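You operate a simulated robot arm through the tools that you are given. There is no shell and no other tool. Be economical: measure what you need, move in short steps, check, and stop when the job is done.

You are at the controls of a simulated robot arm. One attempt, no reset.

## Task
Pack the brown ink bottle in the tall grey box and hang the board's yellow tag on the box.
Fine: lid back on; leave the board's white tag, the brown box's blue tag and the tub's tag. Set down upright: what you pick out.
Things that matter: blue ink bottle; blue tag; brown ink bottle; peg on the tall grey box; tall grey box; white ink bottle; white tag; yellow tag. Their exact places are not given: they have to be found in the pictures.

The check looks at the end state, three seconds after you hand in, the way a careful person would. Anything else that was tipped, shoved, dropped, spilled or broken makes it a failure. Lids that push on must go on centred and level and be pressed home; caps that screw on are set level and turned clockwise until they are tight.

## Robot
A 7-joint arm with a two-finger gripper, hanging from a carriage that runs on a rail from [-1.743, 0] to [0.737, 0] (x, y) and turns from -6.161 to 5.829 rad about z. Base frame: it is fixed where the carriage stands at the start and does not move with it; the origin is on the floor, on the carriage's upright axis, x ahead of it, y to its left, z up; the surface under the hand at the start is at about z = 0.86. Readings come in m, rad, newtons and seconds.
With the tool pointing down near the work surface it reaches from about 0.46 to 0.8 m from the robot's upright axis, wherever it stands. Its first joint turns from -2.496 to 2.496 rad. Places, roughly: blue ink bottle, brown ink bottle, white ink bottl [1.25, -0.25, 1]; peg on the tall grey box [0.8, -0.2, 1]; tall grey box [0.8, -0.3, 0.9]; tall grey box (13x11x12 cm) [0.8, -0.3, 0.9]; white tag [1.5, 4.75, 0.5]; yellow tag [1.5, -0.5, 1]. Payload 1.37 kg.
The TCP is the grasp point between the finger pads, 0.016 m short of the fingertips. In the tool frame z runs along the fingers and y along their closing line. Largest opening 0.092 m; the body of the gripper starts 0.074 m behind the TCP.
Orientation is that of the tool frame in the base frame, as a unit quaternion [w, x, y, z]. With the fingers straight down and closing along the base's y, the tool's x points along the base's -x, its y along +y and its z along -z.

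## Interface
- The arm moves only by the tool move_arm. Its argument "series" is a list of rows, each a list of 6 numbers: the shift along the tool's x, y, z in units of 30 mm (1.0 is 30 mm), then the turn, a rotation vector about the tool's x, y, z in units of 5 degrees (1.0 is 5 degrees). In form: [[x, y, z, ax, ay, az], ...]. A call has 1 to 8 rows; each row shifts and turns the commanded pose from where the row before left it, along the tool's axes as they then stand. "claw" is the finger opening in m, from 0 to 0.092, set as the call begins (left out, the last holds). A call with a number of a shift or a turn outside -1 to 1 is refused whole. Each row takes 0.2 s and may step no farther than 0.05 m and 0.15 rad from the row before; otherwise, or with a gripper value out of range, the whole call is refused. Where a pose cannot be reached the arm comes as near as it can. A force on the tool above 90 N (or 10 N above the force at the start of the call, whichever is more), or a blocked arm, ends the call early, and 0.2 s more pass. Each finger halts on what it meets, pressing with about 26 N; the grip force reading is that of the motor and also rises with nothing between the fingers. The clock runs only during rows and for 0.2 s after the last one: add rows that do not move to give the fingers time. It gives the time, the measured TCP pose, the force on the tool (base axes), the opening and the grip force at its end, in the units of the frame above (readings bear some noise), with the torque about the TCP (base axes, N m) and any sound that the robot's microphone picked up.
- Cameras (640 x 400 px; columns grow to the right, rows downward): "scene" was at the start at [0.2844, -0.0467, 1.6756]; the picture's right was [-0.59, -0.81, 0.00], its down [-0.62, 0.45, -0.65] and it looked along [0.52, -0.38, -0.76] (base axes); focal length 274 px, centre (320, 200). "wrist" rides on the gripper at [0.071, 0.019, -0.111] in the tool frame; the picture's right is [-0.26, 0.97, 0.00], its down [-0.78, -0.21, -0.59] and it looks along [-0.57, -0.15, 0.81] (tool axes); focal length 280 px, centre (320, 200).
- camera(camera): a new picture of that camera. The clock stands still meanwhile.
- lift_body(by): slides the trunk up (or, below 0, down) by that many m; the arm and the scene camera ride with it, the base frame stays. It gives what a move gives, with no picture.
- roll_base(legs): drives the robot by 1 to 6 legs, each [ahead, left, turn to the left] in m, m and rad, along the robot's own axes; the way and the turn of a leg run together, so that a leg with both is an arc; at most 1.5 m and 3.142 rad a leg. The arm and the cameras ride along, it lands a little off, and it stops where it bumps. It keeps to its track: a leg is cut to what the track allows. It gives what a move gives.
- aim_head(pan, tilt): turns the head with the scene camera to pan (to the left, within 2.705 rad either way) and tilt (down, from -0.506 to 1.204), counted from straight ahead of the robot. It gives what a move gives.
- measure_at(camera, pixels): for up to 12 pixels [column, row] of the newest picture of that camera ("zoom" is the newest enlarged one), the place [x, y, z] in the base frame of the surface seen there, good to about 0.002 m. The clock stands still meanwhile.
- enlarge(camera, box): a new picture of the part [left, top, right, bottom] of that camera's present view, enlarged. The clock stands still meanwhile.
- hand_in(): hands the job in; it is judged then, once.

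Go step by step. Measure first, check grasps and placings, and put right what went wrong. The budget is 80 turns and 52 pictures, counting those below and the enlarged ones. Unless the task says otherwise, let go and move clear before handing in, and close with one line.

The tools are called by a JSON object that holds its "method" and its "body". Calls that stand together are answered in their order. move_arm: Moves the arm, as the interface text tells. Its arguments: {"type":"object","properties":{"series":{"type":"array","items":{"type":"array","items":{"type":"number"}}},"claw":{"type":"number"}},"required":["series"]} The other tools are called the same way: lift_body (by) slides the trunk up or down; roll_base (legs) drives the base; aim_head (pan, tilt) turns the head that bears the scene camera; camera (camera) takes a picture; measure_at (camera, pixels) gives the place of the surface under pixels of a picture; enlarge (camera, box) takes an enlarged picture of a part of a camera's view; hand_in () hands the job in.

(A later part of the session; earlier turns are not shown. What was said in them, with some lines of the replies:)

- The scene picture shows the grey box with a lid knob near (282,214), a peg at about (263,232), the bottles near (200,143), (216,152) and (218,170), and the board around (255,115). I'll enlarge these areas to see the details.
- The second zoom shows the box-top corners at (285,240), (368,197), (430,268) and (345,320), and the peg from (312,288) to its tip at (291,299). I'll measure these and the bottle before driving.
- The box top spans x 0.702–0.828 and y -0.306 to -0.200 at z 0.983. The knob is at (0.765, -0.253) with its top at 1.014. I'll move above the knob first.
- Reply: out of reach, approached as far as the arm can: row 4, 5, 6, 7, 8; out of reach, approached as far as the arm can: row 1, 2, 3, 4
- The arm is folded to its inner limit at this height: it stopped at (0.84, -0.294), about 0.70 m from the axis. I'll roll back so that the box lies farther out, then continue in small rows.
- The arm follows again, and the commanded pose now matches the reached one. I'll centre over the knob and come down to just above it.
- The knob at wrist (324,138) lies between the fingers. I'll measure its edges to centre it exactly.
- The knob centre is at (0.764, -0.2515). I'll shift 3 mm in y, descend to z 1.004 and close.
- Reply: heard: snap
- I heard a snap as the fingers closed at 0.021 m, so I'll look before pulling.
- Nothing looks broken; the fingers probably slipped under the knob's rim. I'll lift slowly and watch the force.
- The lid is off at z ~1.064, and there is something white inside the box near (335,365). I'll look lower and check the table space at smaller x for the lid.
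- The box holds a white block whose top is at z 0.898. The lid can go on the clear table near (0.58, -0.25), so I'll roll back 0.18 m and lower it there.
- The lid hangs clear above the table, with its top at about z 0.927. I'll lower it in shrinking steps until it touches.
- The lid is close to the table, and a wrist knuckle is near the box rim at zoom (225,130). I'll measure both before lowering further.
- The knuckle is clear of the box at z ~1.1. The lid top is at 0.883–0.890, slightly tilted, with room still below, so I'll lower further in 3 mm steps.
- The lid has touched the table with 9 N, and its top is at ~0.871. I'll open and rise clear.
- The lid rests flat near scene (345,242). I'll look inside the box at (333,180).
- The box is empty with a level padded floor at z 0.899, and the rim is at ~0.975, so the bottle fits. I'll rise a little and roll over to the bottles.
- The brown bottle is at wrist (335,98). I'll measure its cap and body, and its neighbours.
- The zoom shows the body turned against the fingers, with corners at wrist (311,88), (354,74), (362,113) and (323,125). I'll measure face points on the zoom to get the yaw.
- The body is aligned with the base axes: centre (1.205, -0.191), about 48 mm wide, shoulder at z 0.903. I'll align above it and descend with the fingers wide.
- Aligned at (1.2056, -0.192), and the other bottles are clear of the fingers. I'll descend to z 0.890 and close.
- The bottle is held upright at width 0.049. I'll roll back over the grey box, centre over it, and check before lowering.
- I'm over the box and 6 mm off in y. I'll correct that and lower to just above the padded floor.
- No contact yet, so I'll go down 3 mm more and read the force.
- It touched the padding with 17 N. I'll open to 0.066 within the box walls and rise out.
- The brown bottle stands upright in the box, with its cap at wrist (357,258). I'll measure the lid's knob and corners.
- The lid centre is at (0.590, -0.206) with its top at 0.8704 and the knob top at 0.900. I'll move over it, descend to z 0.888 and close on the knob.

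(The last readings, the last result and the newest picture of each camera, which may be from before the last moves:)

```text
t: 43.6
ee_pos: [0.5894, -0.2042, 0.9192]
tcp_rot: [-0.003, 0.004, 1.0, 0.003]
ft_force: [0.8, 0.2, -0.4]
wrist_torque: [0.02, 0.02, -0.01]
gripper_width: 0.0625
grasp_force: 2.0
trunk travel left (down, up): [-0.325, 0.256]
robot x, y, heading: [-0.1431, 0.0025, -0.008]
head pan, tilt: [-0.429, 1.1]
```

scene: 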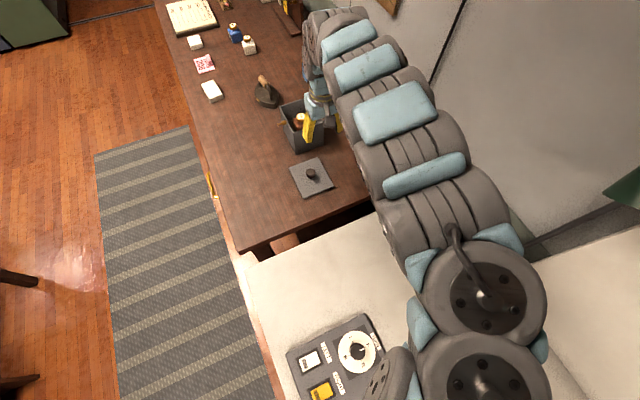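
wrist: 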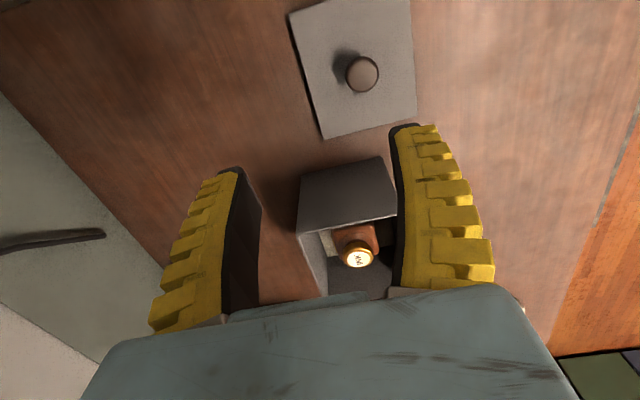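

{"method": "move_arm", "body": {"series": [[0, -0.05, 0.6, 0, 0, 0], [0, 0, 0.47, 0, 0, 0], [0, 0, 0, 0, 0, 0]]}}

{"method": "move_arm", "body": {"series": [[0, 0, 0, 0, 0, 0], [0, 0, 0, 0, 0, 0], [0, 0, 0, 0, 0, 0]], "claw": 0.0}}

{"method": "move_arm", "body": {"series": [[0, 0, -0.5, 0, 0, 0], [0, 0, -1, 0, 0, 0], [0, 0, -1, 0, 0, 0], [0, 0, -1, 0, 0, 0], [0, 0, -1, 0, 0, 0], [0, 0, -1, 0, 0, 0], [0, 0, -0.6, 0, 0, 0], [0, 0, 0, 0, 0, 0]]}}

{"method": "camera", "body": {"camera": "wrist"}}

```text
t: 44.4
ee_pos: [0.5894, -0.2055, 0.8874]
tcp_rot: [-0.003, 0.005, 1.0, 0.002]
ft_force: [0.1, 0.2, 1.0]
wrist_torque: [0.0, -0.02, -0.03]
gripper_width: 0.0626
grasp_force: 1.8
trunk travel left (down, up): [-0.325, 0.256]
robot x, y, heading: [-0.1427, -0.0004, -0.003]
head pan, tilt: [-0.429, 1.1]
```

```text
t: 45.2
ee_pos: [0.5888, -0.2057, 0.8865]
tcp_rot: [-0.003, 0.005, 1.0, 0.003]
ft_force: [0.9, 0.2, 0.1]
wrist_torque: [-0.01, 0.0, 0.01]
gripper_width: 0.0197
grasp_force: 25.8
trunk travel left (down, up): [-0.325, 0.256]
robot x, y, heading: [-0.147, -0.0016, -0.003]
head pan, tilt: [-0.429, 1.1]
```

```text
t: 47.0
ee_pos: [0.5908, -0.2079, 1.0698]
tcp_rot: [-0.003, 0.005, 1.0, 0.003]
ft_force: [0.2, -0.2, -0.9]
wrist_torque: [-0.02, -0.01, 0.02]
gripper_width: 0.0197
grasp_force: 26.1
trunk travel left (down, up): [-0.325, 0.256]
robot x, y, heading: [-0.1416, 0.0036, -0.009]
head pan, tilt: [-0.429, 1.1]
```

```text
22 pictures are left
```

wrist: 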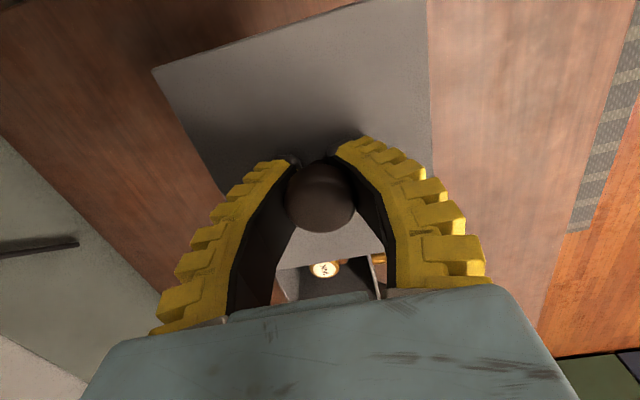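

The lid is held. I'll measure its pose in the grip (corners and edges) to set the level and the offsets.

{"method": "measure_at", "body": {"camera": "wrist", "pixels": [[156, 72], [425, 40], [350, 8], [280, 265], [300, 80], [400, 100], [190, 120], [375, 250], [427, 150], [218, 185], [325, 200], [330, 265]]}}

```text
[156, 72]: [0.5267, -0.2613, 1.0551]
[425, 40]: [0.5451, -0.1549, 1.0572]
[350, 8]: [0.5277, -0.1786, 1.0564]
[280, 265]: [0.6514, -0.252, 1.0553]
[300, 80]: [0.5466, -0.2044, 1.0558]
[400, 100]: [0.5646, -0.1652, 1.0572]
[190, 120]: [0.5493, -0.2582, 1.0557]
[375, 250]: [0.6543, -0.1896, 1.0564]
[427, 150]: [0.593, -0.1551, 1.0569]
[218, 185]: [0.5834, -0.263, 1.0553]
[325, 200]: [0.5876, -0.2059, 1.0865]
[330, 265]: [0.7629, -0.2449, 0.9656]
```

The lid is level in the grip (all points z 1.055–1.057), and it sits 14 mm below the TCP. I'll roll over the box, centre on (0.7645, -0.2515) and hover above the rim.

{"method": "roll_base", "body": {"legs": [[0.174, 0, 0]]}}

{"method": "move_arm", "body": {"series": [[0, -0.73, 0, 0, 0, 0], [0, -0.73, 0, 0, 0, 0], [0, 0, 0, 0, 0, 0]]}}

```text
t: 48.4
ee_pos: [0.7642, -0.2103, 1.0706]
tcp_rot: [-0.003, 0.005, 1.0, 0.002]
ft_force: [-0.1, -0.4, -0.9]
wrist_torque: [-0.03, 0.0, 0.01]
gripper_width: 0.0195
grasp_force: 25.8
trunk travel left (down, up): [-0.325, 0.256]
robot x, y, heading: [0.0285, -0.0003, -0.01]
head pan, tilt: [-0.429, 1.1]
```

```text
t: 49.2
ee_pos: [0.7641, -0.2541, 1.0716]
tcp_rot: [-0.003, 0.006, 1.0, 0.003]
ft_force: [0.1, -0.3, 0.1]
wrist_torque: [0.01, -0.01, 0.02]
gripper_width: 0.0191
grasp_force: 25.7
trunk travel left (down, up): [-0.325, 0.256]
robot x, y, heading: [0.0324, 0.0009, -0.009]
head pan, tilt: [-0.429, 1.1]
```

{"method": "move_arm", "body": {"series": [[0, 0.06, 0.7, 0, 0, 0], [0, 0, 1, 0, 0, 0], [0, 0, 0, 0, 0, 0]]}}

{"method": "enlarge", "body": {"camera": "scene", "box": [290, 110, 390, 200]}}

{"method": "camera", "body": {"camera": "wrist"}}

```text
t: 50.0
ee_pos: [0.7633, -0.2509, 1.0187]
tcp_rot: [-0.002, 0.005, 1.0, 0.002]
ft_force: [1.0, 0.5, -1.4]
wrist_torque: [-0.03, 0.01, -0.02]
gripper_width: 0.0194
grasp_force: 25.9
trunk travel left (down, up): [-0.325, 0.256]
robot x, y, heading: [0.0275, -0.0022, -0.007]
head pan, tilt: [-0.429, 1.1]
```

```text
4.44 times, centred on (340, 155) of scene
```

zoom: 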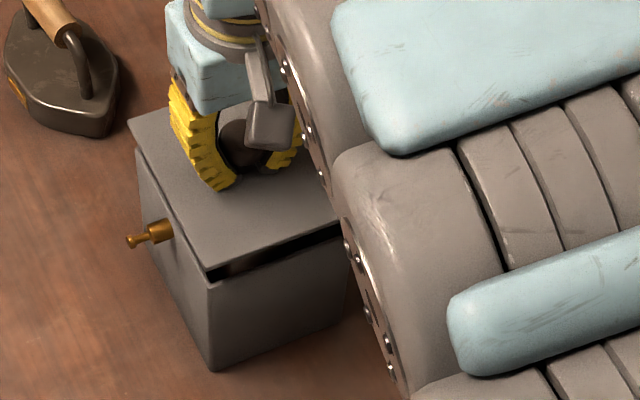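

```text
20 pictures are left
```

wrist: 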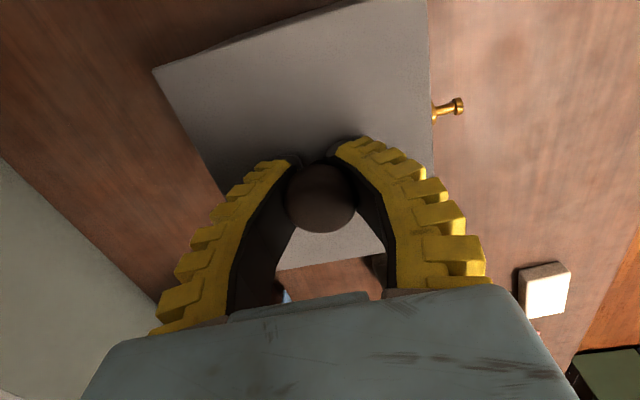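

The lid hovers aligned over the box with a small gap at zoom (250,262). I'll measure matching corners of the lid and the box.

{"method": "measure_at", "body": {"camera": "zoom", "pixels": [[206, 266], [212, 292], [132, 125], [145, 165], [335, 220], [330, 255], [213, 330], [165, 180], [180, 230]]}}

{"method": "measure_at", "body": {"camera": "wrist", "pixels": [[158, 73], [424, 40], [280, 266], [380, 248], [428, 120], [210, 170], [340, 8], [330, 260]]}}

```text
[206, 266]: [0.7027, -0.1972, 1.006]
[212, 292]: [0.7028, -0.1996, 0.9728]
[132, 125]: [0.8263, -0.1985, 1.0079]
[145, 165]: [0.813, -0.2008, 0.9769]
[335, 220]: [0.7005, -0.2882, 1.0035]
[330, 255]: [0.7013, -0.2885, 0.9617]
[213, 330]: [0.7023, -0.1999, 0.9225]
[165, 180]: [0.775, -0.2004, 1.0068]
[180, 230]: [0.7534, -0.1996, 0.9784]
```

```text
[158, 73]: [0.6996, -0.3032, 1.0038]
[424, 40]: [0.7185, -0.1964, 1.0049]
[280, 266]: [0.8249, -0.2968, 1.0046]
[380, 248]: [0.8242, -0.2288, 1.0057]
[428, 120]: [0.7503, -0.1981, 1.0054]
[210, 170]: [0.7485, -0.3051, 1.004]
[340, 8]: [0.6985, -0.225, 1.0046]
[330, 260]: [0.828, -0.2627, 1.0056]
```

The lid is about 1.5 mm off in x and in y. I'll nudge it and lower to where the plug meets the rim.

{"method": "move_arm", "body": {"series": [[-0.05, -0.05, 0.2, 0, 0, 0], [0, 0, 0.2, 0, 0, 0], [0, 0, 0.1, 0, 0, 0], [0, 0, 0, 0, 0, 0]]}}

{"method": "move_arm", "body": {"series": [[0, 0, 0.1, 0, 0, 0], [0, 0, 0.1, 0, 0, 0], [0, 0, 0, 0, 0, 0]]}}

```text
t: 51.0
ee_pos: [0.7639, -0.2536, 1.0035]
tcp_rot: [-0.002, 0.007, 1.0, 0.002]
ft_force: [0.0, 0.6, -1.3]
wrist_torque: [0.0, 0.01, 0.02]
gripper_width: 0.0196
grasp_force: 26.1
trunk travel left (down, up): [-0.325, 0.256]
robot x, y, heading: [0.0277, 0.0048, -0.008]
head pan, tilt: [-0.429, 1.1]
```

```text
t: 51.8
ee_pos: [0.7644, -0.2538, 0.9986]
tcp_rot: [-0.002, 0.006, 1.0, 0.001]
ft_force: [0.3, 0.5, 0.1]
wrist_torque: [0.01, 0.01, 0.02]
gripper_width: 0.0195
grasp_force: 26.1
trunk travel left (down, up): [-0.325, 0.256]
robot x, y, heading: [0.027, -0.0033, -0.01]
head pan, tilt: [-0.429, 1.1]
```

{"method": "move_arm", "body": {"series": [[0, 0, 0.07, 0, 0, 0], [0, 0, 0.07, 0, 0, 0], [0, 0, 0, 0, 0, 0]]}}

{"method": "enlarge", "body": {"camera": "scene", "box": [300, 120, 380, 200]}}

```text
t: 52.6
ee_pos: [0.7665, -0.2516, 0.9957]
tcp_rot: [-0.003, 0.006, 1.0, 0.002]
ft_force: [-7.6, 7.1, 17.4]
wrist_torque: [-0.15, 0.05, 0.07]
gripper_width: 0.0194
grasp_force: 25.8
trunk travel left (down, up): [-0.325, 0.256]
robot x, y, heading: [0.0293, 0.002, -0.012]
head pan, tilt: [-0.429, 1.1]
heard: snap
```

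```text
5.00 times, centred on (340, 160) of scene
```

zoom: 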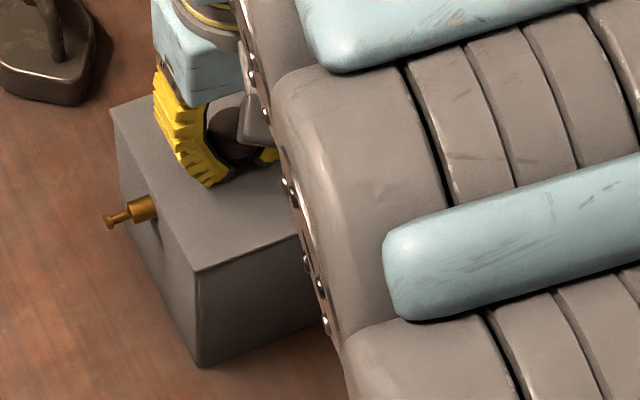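

A snap was heard and the lid looks flush. I'll press slightly more, then release, rise and measure the lid height.

{"method": "move_arm", "body": {"series": [[0, 0, 0.07, 0, 0, 0], [0, 0, 0, 0, 0, 0]]}}

{"method": "move_arm", "body": {"series": [[0, 0, 0, 0, 0, 0], [0, 0, 0, 0, 0, 0], [0, 0, -0.5, 0, 0, 0], [0, 0, -1, 0, 0, 0], [0, 0, -1, 0, 0, 0], [0, 0, -1, 0, 0, 0], [0, 0, 0, 0, 0, 0]], "claw": 0.06}}

{"method": "camera", "body": {"camera": "wrist"}}

{"method": "measure_at", "body": {"camera": "wrist", "pixels": [[260, 60], [360, 40], [290, 180], [370, 170], [340, 80]]}}

```text
t: 53.2
ee_pos: [0.7657, -0.2521, 0.9937]
tcp_rot: [-0.001, 0.007, 1.0, 0.002]
ft_force: [-14.0, 8.2, 34.3]
wrist_torque: [-0.09, -0.13, -0.02]
gripper_width: 0.0193
grasp_force: 25.5
trunk travel left (down, up): [-0.325, 0.256]
robot x, y, heading: [0.0283, 0.0004, -0.012]
head pan, tilt: [-0.429, 1.1]
```

```text
t: 54.8
ee_pos: [0.7663, -0.2543, 1.0975]
tcp_rot: [-0.003, 0.006, 1.0, 0.002]
ft_force: [-0.2, -0.4, 0.6]
wrist_torque: [0.03, 0.01, -0.03]
gripper_width: 0.0625
grasp_force: 2.4
trunk travel left (down, up): [-0.325, 0.256]
robot x, y, heading: [0.0256, -0.0019, -0.007]
head pan, tilt: [-0.429, 1.1]
```

```text
18 pictures are left
```

wrist: 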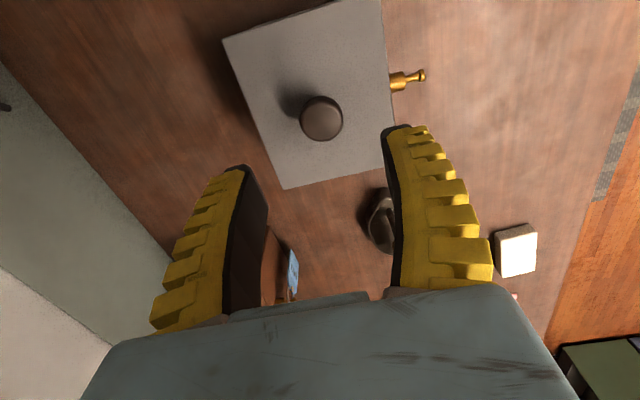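

```text
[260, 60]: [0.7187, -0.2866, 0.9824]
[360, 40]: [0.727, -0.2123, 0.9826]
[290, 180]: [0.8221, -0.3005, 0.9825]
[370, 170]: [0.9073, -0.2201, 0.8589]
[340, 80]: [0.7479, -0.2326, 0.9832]
```

The lid is level and home at z 0.9825. Now for the tag: I'll rise a bit, roll toward the board and look at it with the scene camera.

{"method": "move_arm", "body": {"series": [[0, 0, -1, 0, 0, 0], [0, 0, 0, 0, 0, 0]]}}

{"method": "roll_base", "body": {"legs": [[0.5, 0, 0]]}}

{"method": "aim_head", "body": {"pan": -0.45, "tilt": 0.75}}

{"method": "camera", "body": {"camera": "scene"}}

{"method": "camera", "body": {"camera": "wrist"}}

```text
t: 55.4
ee_pos: [0.7641, -0.2544, 1.1272]
tcp_rot: [-0.004, 0.007, 1.0, 0.002]
ft_force: [0.0, 1.0, 0.0]
wrist_torque: [-0.06, -0.05, 0.01]
gripper_width: 0.0623
grasp_force: 2.4
trunk travel left (down, up): [-0.325, 0.256]
robot x, y, heading: [0.0281, 0.0019, -0.011]
head pan, tilt: [-0.429, 1.1]
```

```text
t: 58.4
ee_pos: [1.2702, -0.2548, 1.1268]
tcp_rot: [-0.003, 0.008, 1.0, 0.002]
ft_force: [-0.8, -0.3, -0.2]
wrist_torque: [-0.01, 0.03, 0.03]
gripper_width: 0.0625
grasp_force: 1.7
trunk travel left (down, up): [-0.325, 0.256]
robot x, y, heading: [0.5346, 0.0006, -0.006]
head pan, tilt: [-0.429, 1.1]
```

```text
t: 59.2
ee_pos: [1.2712, -0.2549, 1.1275]
tcp_rot: [-0.003, 0.007, 1.0, 0.003]
ft_force: [-0.9, -0.5, -0.4]
wrist_torque: [-0.03, -0.01, 0.01]
gripper_width: 0.0626
grasp_force: 1.6
trunk travel left (down, up): [-0.325, 0.256]
robot x, y, heading: [0.5342, -0.0003, -0.007]
head pan, tilt: [-0.45, 0.75]
```

```text
17 pictures are left
```

scene: 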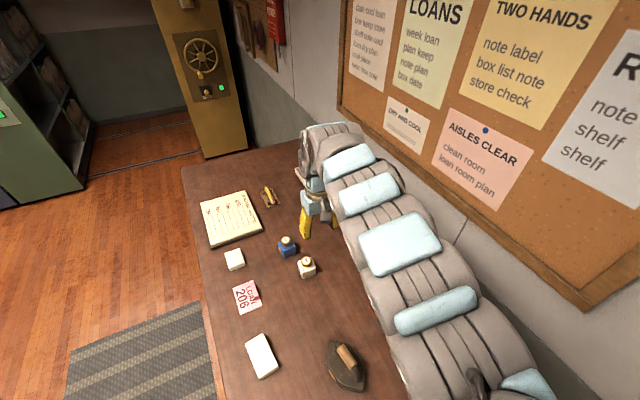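

```text
16 pictures are left
```

wrist: 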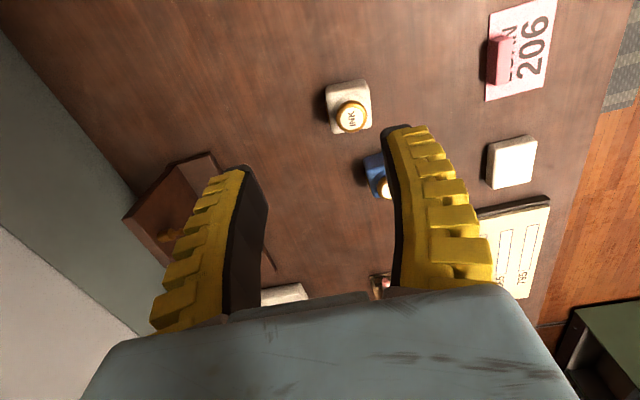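

The arm hides the board from the scene camera. I'll yaw the tool +90° about its z so the fingers close along x and the wrist camera faces the board, then roll to the end of the rail.

{"method": "move_arm", "body": {"series": [[0, 0, 0, 0, 0, 1], [0, 0, 0, 0, 0, 1], [0, 0, 0, 0, 0, 1], [0, 0, 0, 0, 0, 1], [0, 0, 0, 0, 0, 1], [0, 0, 0, 0, 0, 1], [0, 0, 0, 0, 0, 1], [0, 0, 0, 0, 0, 1]]}}

{"method": "move_arm", "body": {"series": [[0, 0, 0, 0, 0, 1], [0, 0, 0, 0, 0, 1], [0, 0, 0, 0, 0, 1], [0, 0, 0, 0, 0, 1], [0, 0, 0, 0, 0, 1], [0, 0, 0, 0, 0, 1], [0, 0, 0, 0, 0, 1], [0, 0, 0, 0, 0, 1]]}}

{"method": "move_arm", "body": {"series": [[0, 0, 0, 0, 0, 1], [0, 0, 0, 0, 0, 1], [0, 0, 0, 0, 0, 0]]}}

{"method": "roll_base", "body": {"legs": [[0.2, 0, 0]]}}

{"method": "camera", "body": {"camera": "wrist"}}

```text
t: 61.0
ee_pos: [1.2705, -0.2551, 1.1255]
tcp_rot: [-0.004, 0.35, 0.937, 0.002]
ft_force: [-0.4, 0.0, -0.3]
wrist_torque: [-0.01, 0.01, -0.02]
gripper_width: 0.0626
grasp_force: 1.6
trunk travel left (down, up): [-0.325, 0.256]
robot x, y, heading: [0.5337, 0.0002, -0.01]
head pan, tilt: [-0.45, 0.75]
```

```text
t: 62.8
ee_pos: [1.2706, -0.2543, 1.1268]
tcp_rot: [-0.004, 0.649, 0.761, -0.001]
ft_force: [-0.5, 0.2, 0.5]
wrist_torque: [0.02, -0.01, -0.02]
gripper_width: 0.0626
grasp_force: 1.7
trunk travel left (down, up): [-0.325, 0.256]
robot x, y, heading: [0.5372, -0.0003, -0.011]
head pan, tilt: [-0.45, 0.75]
```

```text
t: 63.6
ee_pos: [1.2703, -0.255, 1.1275]
tcp_rot: [-0.004, 0.713, 0.702, 0.0]
ft_force: [-0.6, 0.5, 0.1]
wrist_torque: [0.01, -0.02, 0.04]
gripper_width: 0.0625
grasp_force: 2.0
trunk travel left (down, up): [-0.325, 0.256]
robot x, y, heading: [0.5346, 0.0008, -0.007]
head pan, tilt: [-0.45, 0.75]
```

```text
t: 65.2
ee_pos: [1.4653, -0.2565, 1.1271]
tcp_rot: [-0.003, 0.713, 0.701, 0.001]
ft_force: [0.0, -0.3, -0.1]
wrist_torque: [0.04, -0.04, 0.01]
gripper_width: 0.0626
grasp_force: 1.3
trunk travel left (down, up): [-0.325, 0.256]
robot x, y, heading: [0.7293, 0.0001, -0.014]
head pan, tilt: [-0.45, 0.75]
```

```text
15 pictures are left
```

wrist: 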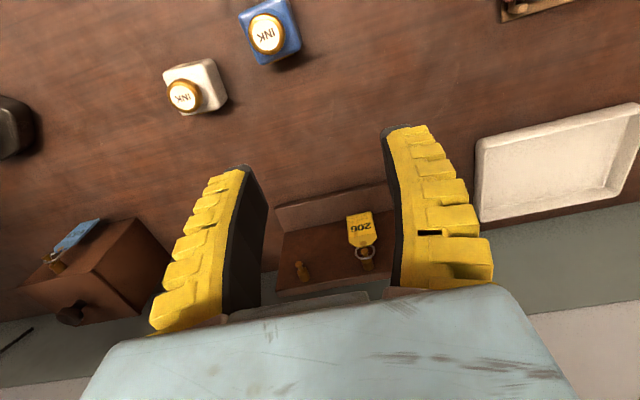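

The yellow tag "206" is visible between the fingers at wrist (362,235), with its ring at (365,255) and an empty peg at (303,268). I'll enlarge and measure.

{"method": "enlarge", "body": {"camera": "wrist", "box": [265, 180, 405, 300]}}

{"method": "measure_at", "body": {"camera": "wrist", "pixels": [[350, 218], [372, 214], [350, 240], [376, 238], [360, 228], [365, 265], [366, 253], [303, 268], [302, 280], [285, 240], [300, 294], [283, 290]]}}

```text
3.33 times, centred on (335, 240) of wrist
```

zoom: 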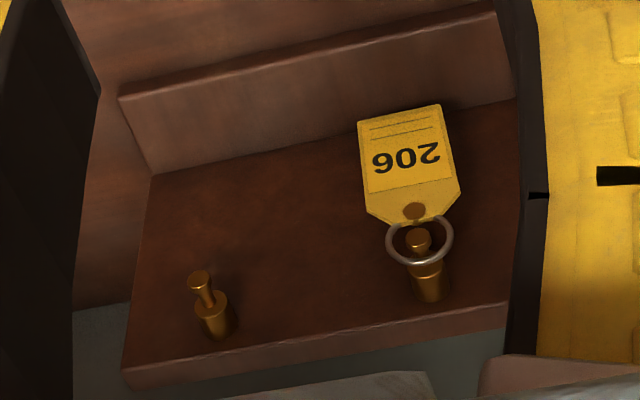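

```text
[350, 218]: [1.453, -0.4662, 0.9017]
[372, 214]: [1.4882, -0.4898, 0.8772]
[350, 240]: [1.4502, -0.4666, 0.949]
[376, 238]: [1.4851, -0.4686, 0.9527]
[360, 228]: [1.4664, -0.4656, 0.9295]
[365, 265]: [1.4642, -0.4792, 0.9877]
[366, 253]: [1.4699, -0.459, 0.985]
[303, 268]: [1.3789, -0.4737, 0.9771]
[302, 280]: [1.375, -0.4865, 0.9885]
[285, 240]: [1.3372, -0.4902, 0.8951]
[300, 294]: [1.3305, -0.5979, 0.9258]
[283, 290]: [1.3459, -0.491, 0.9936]
```

{"method": "measure_at", "body": {"camera": "zoom", "pixels": [[362, 125], [438, 110], [455, 188], [370, 205], [410, 190], [416, 238], [428, 280], [420, 262], [388, 245], [452, 240], [445, 320], [470, 180]]}}

```text
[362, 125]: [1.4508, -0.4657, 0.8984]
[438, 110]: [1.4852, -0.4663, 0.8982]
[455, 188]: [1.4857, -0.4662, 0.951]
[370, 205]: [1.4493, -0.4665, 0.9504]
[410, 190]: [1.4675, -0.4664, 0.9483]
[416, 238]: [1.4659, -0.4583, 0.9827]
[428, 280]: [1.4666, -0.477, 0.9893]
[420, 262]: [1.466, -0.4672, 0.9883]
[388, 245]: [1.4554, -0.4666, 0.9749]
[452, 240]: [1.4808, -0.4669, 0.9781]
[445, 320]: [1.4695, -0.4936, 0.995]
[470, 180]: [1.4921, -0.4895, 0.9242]
```

The tag plate spans x 1.449–1.486 and z 0.896–0.965 at y -0.4665. Its ring sits on the peg neck (x 1.4665, z ~0.98), and the board face is at y -0.490. I'll move toward it at height to test the reach.

{"method": "move_arm", "body": {"series": [[-1, 0, 0, 0, 0, 0], [-1, 0, 0, 0, 0, 0], [-1, 0, 0, 0, 0, 0], [-1, 0, 0, 0, 0, 0], [-1, 0, 0, 0, 0, 0], [-1, 0, 0, 0, 0, 0], [-0.95, 0, 0, 0, 0, 0], [0, 0, 0, 0, 0, 0]]}}

```text
t: 67.0
ee_pos: [1.455, -0.3909, 1.1244]
tcp_rot: [-0.003, 0.712, 0.702, -0.001]
ft_force: [-0.2, -0.7, -0.5]
wrist_torque: [-0.01, 0.01, 0.02]
gripper_width: 0.0627
grasp_force: 1.9
out of reach, approached as far as the arm can: row 5, 6, 7
trunk travel left (down, up): [-0.325, 0.256]
robot x, y, heading: [0.7316, -0.001, -0.015]
head pan, tilt: [-0.45, 0.75]
```

The reach ends at 0.82 m at this height. Lowering the trunk should bring the shoulder nearer the tag's level, so I'll go down 0.1 m and try to extend again.

{"method": "lift_body", "body": {"by": -0.1}}

{"method": "move_arm", "body": {"series": [[-0.3, 0.1, -1, 0, 0, 0], [-0.3, 0.1, -1, 0, 0, 0], [-0.5, 0.1, 0, 0, 0, 0], [-0.5, 0.1, 0, 0, 0, 0], [0, 0, 0, 0, 0, 0]]}}

```text
t: 68.3
ee_pos: [1.4559, -0.3908, 1.0246]
tcp_rot: [-0.003, 0.713, 0.701, -0.001]
ft_force: [-0.3, 0.8, -0.1]
wrist_torque: [0.01, -0.01, -0.01]
gripper_width: 0.0623
grasp_force: 1.8
trunk travel left (down, up): [-0.225, 0.356]
robot x, y, heading: [0.7289, 0.0004, -0.013]
head pan, tilt: [-0.45, 0.75]
```

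```text
t: 69.5
ee_pos: [1.4435, -0.4032, 1.0634]
tcp_rot: [-0.003, 0.713, 0.701, 0.0]
ft_force: [0.2, 0.0, -0.7]
wrist_torque: [-0.01, 0.0, -0.03]
gripper_width: 0.0624
grasp_force: 1.0
out of reach, approached as far as the arm can: row 1, 2, 3, 4
trunk travel left (down, up): [-0.225, 0.356]
robot x, y, heading: [0.7304, 0.0007, -0.013]
head pan, tilt: [-0.45, 0.75]
```

The reach stays at 0.82 m with the tool straight down. I'll tilt the fingers 40° toward the board (negative turn about the tool's y, which lies along x), so the wrist can stay nearer.

{"method": "move_arm", "body": {"series": [[0, 0, 0, 0, -1, 0], [0, 0, 0, 0, -1, 0], [0, 0, 0, 0, -1, 0], [0, 0, 0, 0, -1, 0], [0, 0, 0, 0, -1, 0], [0, 0, 0, 0, -1, 0], [0, 0, 0, 0, -1, 0], [0, 0, 0, 0, -1, 0]]}}

{"method": "camera", "body": {"camera": "wrist"}}

```text
t: 71.3
ee_pos: [1.4418, -0.4034, 1.0631]
tcp_rot: [0.236, 0.67, 0.66, -0.244]
ft_force: [0.6, 0.5, -0.1]
wrist_torque: [0.02, 0.01, 0.0]
gripper_width: 0.0627
grasp_force: 1.7
trunk travel left (down, up): [-0.225, 0.356]
robot x, y, heading: [0.7303, 0.0018, -0.007]
head pan, tilt: [-0.45, 0.75]
```

```text
13 pictures are left
```

wrist: 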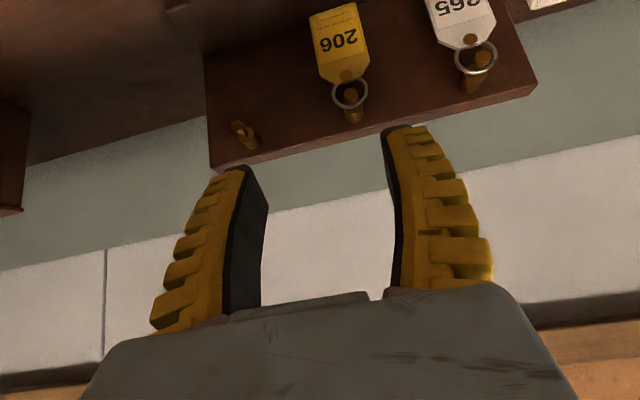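

The tilt worked, and the yellow tag (340,40) lies ahead. Using the tool axes from the quaternion, I'll align in x and advance partway, then check.

{"method": "move_arm", "body": {"series": [[0.45, 0.46, 0.5, 0, 0, 0], [0.47, 0.46, 0.5, 0, 0, 0], [0.47, 0, 0.8, 0, 0, 0], [0, 0, 0.8, 0, 0, 0], [0, 0, 0, 0, 0, 0]]}}

{"method": "camera", "body": {"camera": "wrist"}}

```text
t: 72.5
ee_pos: [1.4708, -0.4235, 0.9767]
tcp_rot: [0.237, 0.669, 0.661, -0.244]
ft_force: [0.4, 0.1, -0.4]
wrist_torque: [0.0, 0.04, -0.01]
gripper_width: 0.0626
grasp_force: 1.6
trunk travel left (down, up): [-0.225, 0.356]
robot x, y, heading: [0.7279, -0.0019, -0.014]
head pan, tilt: [-0.45, 0.75]
```

```text
12 pictures are left
```

wrist: 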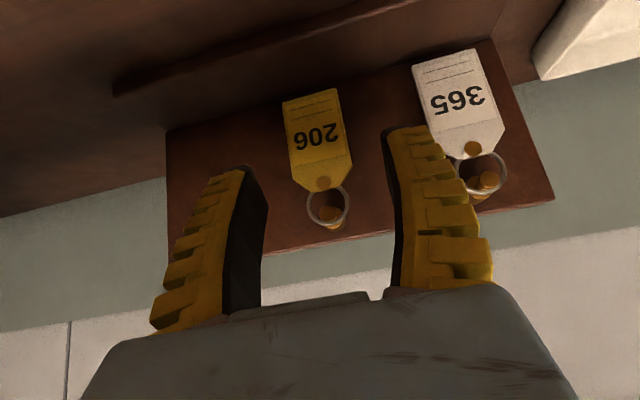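

The tag sits centrally between the fingers. I'll advance 59 mm along the tool axis and close gently on the plate's edges.

{"method": "move_arm", "body": {"series": [[0.03, -0.06, 0.8, 0, 0, 0], [0.03, 0, 0.7, 0, 0, 0], [0, 0, 0.45, 0, 0, 0], [0, 0, 0, 0, 0, 0]]}}

{"method": "camera", "body": {"camera": "wrist"}}

```text
t: 73.5
ee_pos: [1.468, -0.458, 0.9294]
tcp_rot: [0.236, 0.67, 0.66, -0.245]
ft_force: [0.5, -0.4, 0.0]
wrist_torque: [-0.04, 0.03, 0.0]
gripper_width: 0.0627
grasp_force: 2.5
trunk travel left (down, up): [-0.225, 0.356]
robot x, y, heading: [0.7281, -0.0047, -0.011]
head pan, tilt: [-0.45, 0.75]
```

```text
11 pictures are left
```

wrist: 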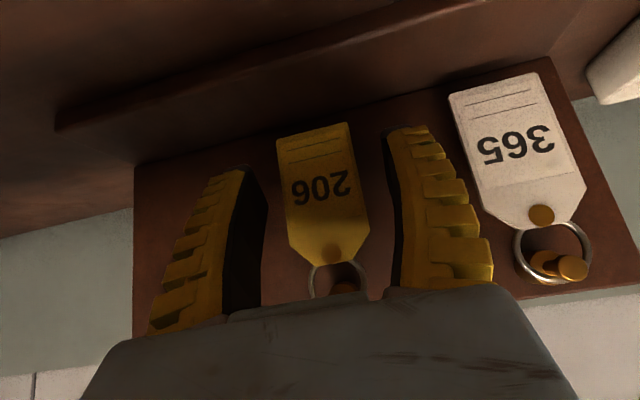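

The fingers straddle the plate. I'll close.

{"method": "move_arm", "body": {"series": [[0, 0, 0, 0, 0, 0], [0, 0, 0, 0, 0, 0], [0, 0, 0, 0, 0, 0]], "claw": 0.025}}

{"method": "camera", "body": {"camera": "wrist"}}

```text
t: 74.3
ee_pos: [1.4677, -0.4582, 0.9295]
tcp_rot: [0.237, 0.669, 0.66, -0.245]
ft_force: [-2.3, 2.1, 3.5]
wrist_torque: [-0.11, -0.12, -0.02]
gripper_width: 0.0301
grasp_force: 25.7
trunk travel left (down, up): [-0.225, 0.356]
robot x, y, heading: [0.7302, 0.0017, -0.007]
head pan, tilt: [-0.45, 0.75]
```

```text
10 pictures are left
```

wrist: 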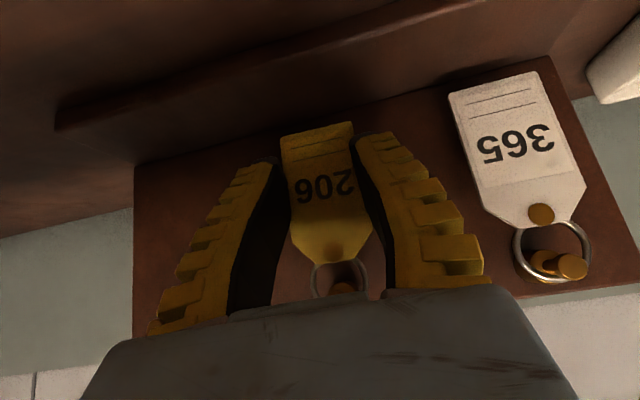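

The plate is gripped at width 0.030 with little reaction force. I'll lift 5 mm to centre the ring around the peg, then draw straight out in +y.

{"method": "move_arm", "body": {"series": [[-0.054, 0, -0.064, 0, 0, 0], [-0.054, 0, -0.064, 0, 0, 0], [0, 0, 0, 0, 0, 0]]}}

{"method": "move_arm", "body": {"series": [[0.2, 0, -0.166, 0, 0, 0], [0.2, 0, -0.166, 0, 0, 0], [0.2, 0, -0.166, 0, 0, 0], [0.25, 0, -0.207, 0, 0, 0], [0.3, 0, -0.25, 0, 0, 0], [0.5, 0, -0.415, 0, 0, 0], [0, 0, 0, 0, 0, 0]]}}

{"method": "camera", "body": {"camera": "wrist"}}

```text
t: 75.2
ee_pos: [1.468, -0.4581, 0.9347]
tcp_rot: [0.237, 0.669, 0.661, -0.244]
ft_force: [-0.5, -0.1, 0.0]
wrist_torque: [0.0, 0.0, 0.02]
gripper_width: 0.0312
grasp_force: 26.2
trunk travel left (down, up): [-0.225, 0.356]
robot x, y, heading: [0.7313, 0.0003, -0.013]
head pan, tilt: [-0.45, 0.75]
```

```text
t: 76.8
ee_pos: [1.4683, -0.3925, 0.9338]
tcp_rot: [0.236, 0.669, 0.661, -0.244]
ft_force: [-0.9, -0.2, -0.6]
wrist_torque: [0.01, -0.01, 0.0]
gripper_width: 0.0314
grasp_force: 26.6
trunk travel left (down, up): [-0.225, 0.356]
robot x, y, heading: [0.7339, -0.0018, -0.008]
head pan, tilt: [-0.45, 0.75]
```

```text
9 pictures are left
```

wrist: 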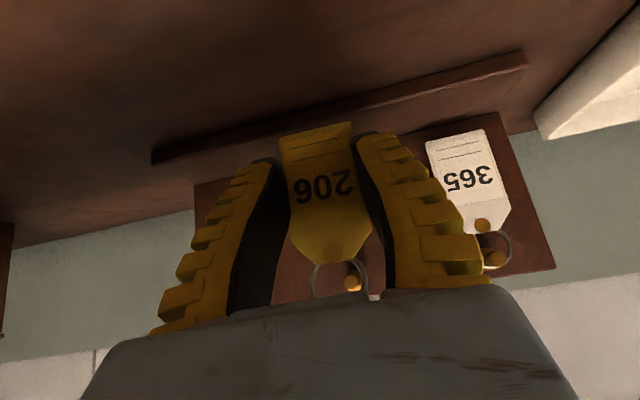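

The tag is off the peg with its ring intact at (340,275), and the white tag is undisturbed. I'll measure the tag and ring in the grip.

{"method": "enlarge", "body": {"camera": "wrist", "box": [265, 105, 405, 305]}}

{"method": "measure_at", "body": {"camera": "wrist", "pixels": [[283, 138], [348, 125], [318, 180], [298, 240], [365, 235], [330, 245], [318, 270], [362, 268], [317, 285], [366, 285], [335, 261], [345, 261]]}}

```text
2.00 times, centred on (335, 205) of wrist
```

zoom: 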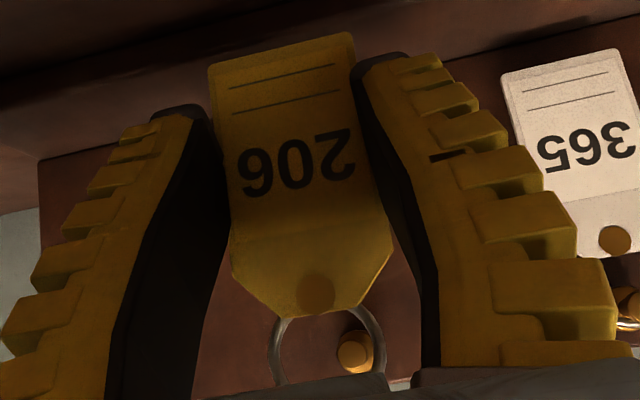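

```text
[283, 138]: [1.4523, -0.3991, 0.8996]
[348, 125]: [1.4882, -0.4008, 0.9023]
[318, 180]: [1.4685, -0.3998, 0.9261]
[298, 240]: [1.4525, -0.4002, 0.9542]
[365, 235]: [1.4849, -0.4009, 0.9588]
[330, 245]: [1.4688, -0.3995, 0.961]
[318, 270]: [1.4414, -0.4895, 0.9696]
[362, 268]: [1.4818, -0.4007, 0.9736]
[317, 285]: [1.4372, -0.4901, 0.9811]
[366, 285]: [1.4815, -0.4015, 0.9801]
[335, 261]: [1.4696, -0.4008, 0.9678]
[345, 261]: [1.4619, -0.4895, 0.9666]
```

The tag hangs straight in the grip: plate at TCP y -0.0075, ring centre ~44 mm above the TCP. I'll raise the trunk 0.1 m for clearance and draw back in y over the open table.

{"method": "lift_body", "body": {"by": 0.1}}

{"method": "move_arm", "body": {"series": [[0.88, 0, -0.73, 0, 0, 0], [0.88, 0, -0.73, 0, 0, 0], [0.88, 0, -0.73, 0, 0, 0], [0.88, 0, -0.73, 0, 0, 0], [0.88, 0, -0.73, 0, 0, 0], [0.88, 0, -0.73, 0, 0, 0], [0.88, 0, -0.73, 0, 0, 0], [0.5, 0, -0.415, 0, 0, 0]]}}

```text
t: 78.1
ee_pos: [1.4687, -0.3916, 1.0356]
tcp_rot: [0.236, 0.67, 0.66, -0.245]
ft_force: [0.0, 0.1, -0.7]
wrist_torque: [-0.04, 0.02, -0.02]
gripper_width: 0.0316
grasp_force: 25.8
trunk travel left (down, up): [-0.325, 0.256]
robot x, y, heading: [0.7286, -0.0002, -0.012]
head pan, tilt: [-0.45, 0.75]
```

```text
t: 79.9
ee_pos: [1.4738, -0.1311, 1.0341]
tcp_rot: [0.237, 0.669, 0.66, -0.245]
ft_force: [0.7, -0.5, -0.5]
wrist_torque: [0.01, 0.0, 0.02]
gripper_width: 0.0317
grasp_force: 26.3
trunk travel left (down, up): [-0.325, 0.256]
robot x, y, heading: [0.7301, 0.0039, -0.013]
head pan, tilt: [-0.45, 0.75]
```

Drawn back to y -0.131. I'll roll to the grey box and aim the head at its peg.

{"method": "roll_base", "body": {"legs": [[-0.707, 0, 0]]}}

{"method": "aim_head", "body": {"pan": -0.3, "tilt": 1.0}}

{"method": "camera", "body": {"camera": "scene"}}

{"method": "camera", "body": {"camera": "wrist"}}

```text
t: 83.8
ee_pos: [0.7656, -0.1327, 1.0338]
tcp_rot: [0.236, 0.671, 0.659, -0.245]
ft_force: [0.5, 0.1, 1.1]
wrist_torque: [0.0, -0.02, -0.02]
gripper_width: 0.0313
grasp_force: 26.2
trunk travel left (down, up): [-0.325, 0.256]
robot x, y, heading: [0.024, 0.0032, -0.013]
head pan, tilt: [-0.45, 0.75]
```

```text
t: 84.5
ee_pos: [0.765, -0.1342, 1.0338]
tcp_rot: [0.237, 0.67, 0.659, -0.245]
ft_force: [0.2, 0.3, 0.5]
wrist_torque: [-0.01, -0.02, 0.01]
gripper_width: 0.0313
grasp_force: 26.0
trunk travel left (down, up): [-0.325, 0.256]
robot x, y, heading: [0.0239, 0.0, -0.018]
head pan, tilt: [-0.3, 1.0]
```

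```text
7 pictures are left
```

scene: 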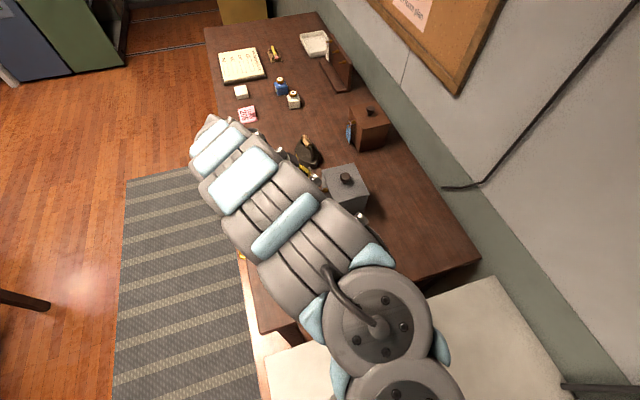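

```text
6 pictures are left
```

wrist: 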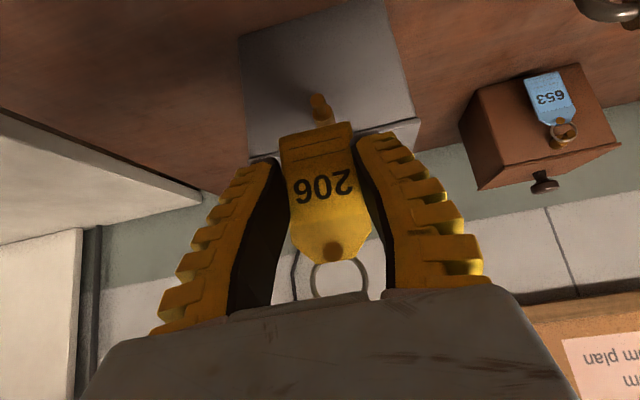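

Wrist view: the box peg tip is at (318,102) with its collar at (323,118), and the ring is at (340,262–298). I'll measure both.

{"method": "measure_at", "body": {"camera": "wrist", "pixels": [[318, 102], [315, 96], [319, 108], [323, 118], [327, 115], [340, 262], [313, 278], [367, 278], [315, 290], [366, 290], [325, 200], [300, 125]]}}

```text
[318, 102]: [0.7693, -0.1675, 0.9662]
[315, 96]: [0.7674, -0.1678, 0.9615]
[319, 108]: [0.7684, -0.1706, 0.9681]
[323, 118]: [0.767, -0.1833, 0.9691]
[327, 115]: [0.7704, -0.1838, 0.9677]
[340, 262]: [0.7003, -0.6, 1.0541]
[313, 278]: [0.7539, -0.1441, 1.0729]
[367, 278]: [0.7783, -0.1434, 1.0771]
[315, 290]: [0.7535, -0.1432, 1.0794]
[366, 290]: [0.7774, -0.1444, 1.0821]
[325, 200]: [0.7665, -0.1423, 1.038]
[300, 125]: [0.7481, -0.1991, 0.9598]
```

The peg axis is at x 0.768, z 0.964 with its tip at y -0.1675. The ring centre is at x 0.766, z 1.078, y -0.1435. I'll shift 2 mm in x and lower the trunk 0.1135 m so the ring faces the peg tip.

{"method": "move_arm", "body": {"series": [[0, 0.07, 0, 0, 0, 0], [0, 0, 0, 0, 0, 0]]}}

{"method": "lift_body", "body": {"by": -0.1135}}

{"method": "camera", "body": {"camera": "wrist"}}

```text
t: 85.1
ee_pos: [0.7675, -0.1333, 1.0338]
tcp_rot: [0.238, 0.67, 0.66, -0.245]
ft_force: [0.2, -0.1, 0.7]
wrist_torque: [0.0, 0.01, 0.02]
gripper_width: 0.0313
grasp_force: 26.1
trunk travel left (down, up): [-0.325, 0.256]
robot x, y, heading: [0.0221, -0.0039, -0.014]
head pan, tilt: [-0.3, 1.0]
```

```text
t: 86.6
ee_pos: [0.7675, -0.1329, 0.9202]
tcp_rot: [0.237, 0.67, 0.66, -0.245]
ft_force: [-0.2, 0.3, 0.6]
wrist_torque: [0.02, 0.03, 0.04]
gripper_width: 0.0315
grasp_force: 26.2
trunk travel left (down, up): [-0.212, 0.369]
robot x, y, heading: [0.025, 0.0008, -0.012]
head pan, tilt: [-0.3, 1.0]
```

```text
5 pictures are left
```

wrist: 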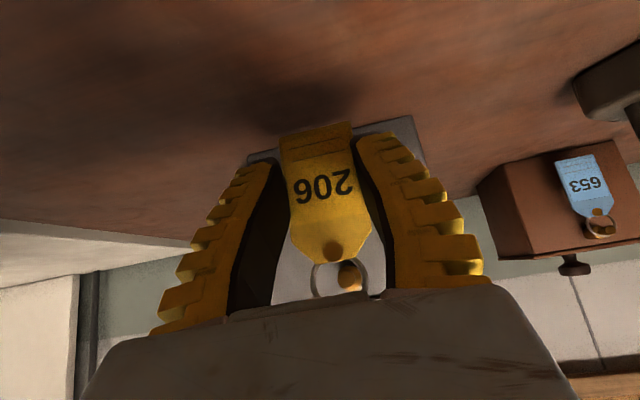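

The peg tip appears inside the ring at (348,275). I'll confirm with measurements before threading.

{"method": "measure_at", "body": {"camera": "wrist", "pixels": [[348, 275], [341, 272], [355, 270], [350, 285], [312, 280], [367, 276], [313, 290], [367, 288]]}}

```text
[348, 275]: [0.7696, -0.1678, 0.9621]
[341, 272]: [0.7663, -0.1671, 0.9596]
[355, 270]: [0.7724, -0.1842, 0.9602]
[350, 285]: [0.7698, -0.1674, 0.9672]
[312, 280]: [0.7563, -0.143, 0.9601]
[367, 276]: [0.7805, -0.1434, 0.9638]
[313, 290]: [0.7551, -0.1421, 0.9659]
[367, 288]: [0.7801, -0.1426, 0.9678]
```

The ring and peg axes agree within 1 mm. I'll thread 33 mm in -y in small rows.

{"method": "move_arm", "body": {"series": [[-0.17, 0, 0.14, 0, 0, 0], [-0.17, 0, 0.14, 0, 0, 0], [-0.17, 0, 0.14, 0, 0, 0], [-0.17, 0, 0.14, 0, 0, 0], [-0.17, 0, 0.14, 0, 0, 0], [0, 0, 0, 0, 0, 0]]}}

{"method": "camera", "body": {"camera": "wrist"}}

{"method": "measure_at", "body": {"camera": "wrist", "pixels": [[325, 200], [312, 282], [367, 280], [340, 275], [345, 282], [350, 290], [340, 285], [335, 290]]}}

```text
t: 88.0
ee_pos: [0.768, -0.1676, 0.9201]
tcp_rot: [0.236, 0.67, 0.66, -0.245]
ft_force: [0.3, -0.2, -0.4]
wrist_torque: [0.0, 0.01, 0.04]
gripper_width: 0.0313
grasp_force: 25.7
trunk travel left (down, up): [-0.212, 0.369]
robot x, y, heading: [0.024, 0.0002, -0.018]
head pan, tilt: [-0.3, 1.0]
```

```text
4 pictures are left
```

wrist: 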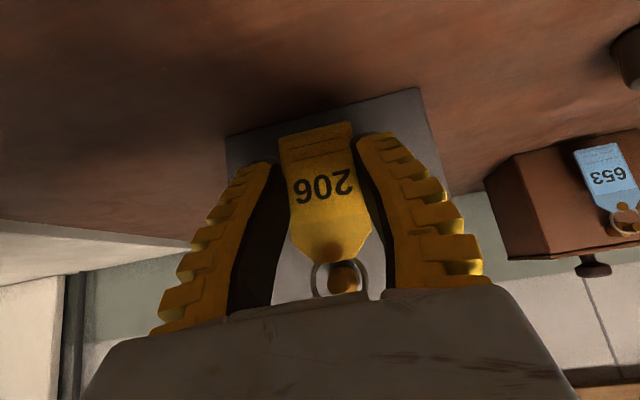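

```text
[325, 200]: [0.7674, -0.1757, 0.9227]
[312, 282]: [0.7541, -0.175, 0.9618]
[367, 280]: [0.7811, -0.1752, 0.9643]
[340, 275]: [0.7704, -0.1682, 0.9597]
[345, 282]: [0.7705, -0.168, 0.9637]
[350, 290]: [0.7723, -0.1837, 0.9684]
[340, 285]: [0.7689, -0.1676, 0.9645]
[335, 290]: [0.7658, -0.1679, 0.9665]
```

The peg knob (y -0.168) now sits in front of the plate (y -0.1755), so the ring is on the neck. I'll go 1.5 mm deeper and lower 7 mm to hang it, watching the force.

{"method": "move_arm", "body": {"series": [[-0.04, 0, 0.03, 0, 0, 0], [0.05, 0, 0.06, 0, 0, 0], [0.05, 0, 0.06, 0, 0, 0], [0.05, 0, 0.06, 0, 0, 0], [0, 0, 0, 0, 0, 0]]}}

```text
t: 89.2
ee_pos: [0.7671, -0.1671, 0.9113]
tcp_rot: [0.237, 0.67, 0.659, -0.245]
ft_force: [-1.3, 0.1, 0.9]
wrist_torque: [0.0, -0.02, -0.01]
gripper_width: 0.0315
grasp_force: 25.9
trunk travel left (down, up): [-0.212, 0.369]
robot x, y, heading: [0.0225, 0.0009, -0.014]
head pan, tilt: [-0.3, 1.0]
```

The plate height now equals the hanging height (about 86 mm below the peg axis). I'll release and back off along the tool axis.

{"method": "move_arm", "body": {"series": [[0, 0, 0, 0, 0, 0], [0, 0, 0, 0, 0, 0], [0, 0, 0, 0, 0, 0]], "claw": 0.064}}

{"method": "move_arm", "body": {"series": [[0, 0, -0.5, 0, 0, 0], [0, 0, -1, 0, 0, 0], [0, 0, -1, 0, 0, 0], [0, 0, -1, 0, 0, 0], [0, 0, 0, 0, 0, 0]]}}

{"method": "camera", "body": {"camera": "wrist"}}

```text
t: 90.0
ee_pos: [0.7668, -0.1686, 0.9132]
tcp_rot: [0.237, 0.67, 0.659, -0.245]
ft_force: [0.8, -1.0, -0.5]
wrist_torque: [0.01, 0.02, 0.02]
gripper_width: 0.0664
grasp_force: 2.1
trunk travel left (down, up): [-0.212, 0.369]
robot x, y, heading: [0.0245, -0.002, -0.011]
head pan, tilt: [-0.3, 1.0]
```

```text
t: 91.2
ee_pos: [0.7688, -0.1022, 0.9913]
tcp_rot: [0.236, 0.671, 0.659, -0.245]
ft_force: [0.9, 0.9, 0.8]
wrist_torque: [0.01, -0.01, -0.02]
gripper_width: 0.0666
grasp_force: 1.8
trunk travel left (down, up): [-0.212, 0.369]
robot x, y, heading: [0.0215, 0.0034, -0.015]
head pan, tilt: [-0.3, 1.0]
```

```text
3 pictures are left
```

wrist: 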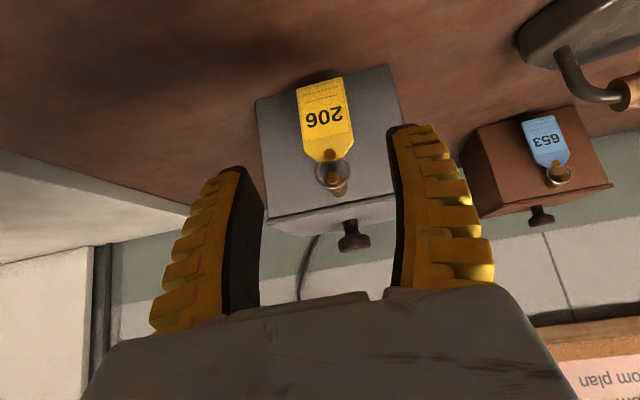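

The tag hangs on the box peg at (325,130) with its ring over it. The fingers are clear, so I'll raise the trunk and take a final look.

{"method": "lift_body", "body": {"by": 0.11}}

{"method": "enlarge", "body": {"camera": "wrist", "box": [220, 60, 420, 260]}}

{"method": "camera", "body": {"camera": "scene"}}

```text
t: 92.6
ee_pos: [0.7685, -0.1013, 1.0999]
tcp_rot: [0.237, 0.671, 0.659, -0.245]
ft_force: [-0.3, 0.8, 0.3]
wrist_torque: [0.02, -0.02, -0.04]
gripper_width: 0.0665
grasp_force: 1.6
trunk travel left (down, up): [-0.322, 0.259]
robot x, y, heading: [0.0203, 0.0047, -0.013]
head pan, tilt: [-0.3, 1.0]
```

```text
2.00 times, centred on (320, 160) of wrist
```

zoom: 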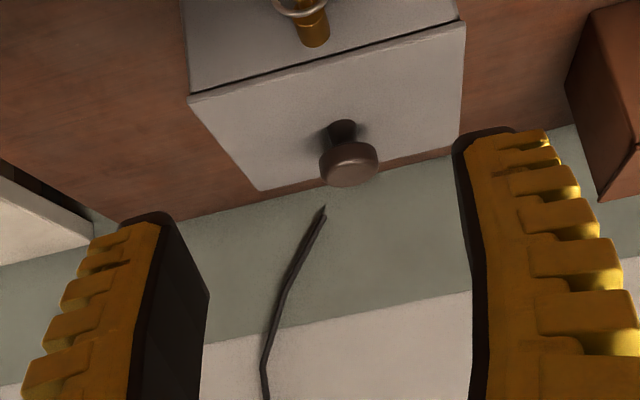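

```text
1 pictures are left
```

scene: 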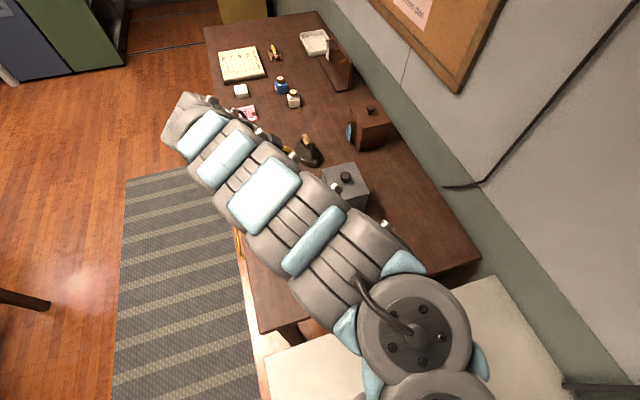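

The lid is closed and level with an even seam, the ring is on the peg against its collar, and everything else stands where it was. I'll hand in.

{"method": "hand_in", "body": {}}

```text
The job is handed in.
```

The brown ink bottle stands upright in the tall grey box, the lid is pressed home, and the board's yellow tag hangs on the box's peg. I handed the job in; no verdict has come back.
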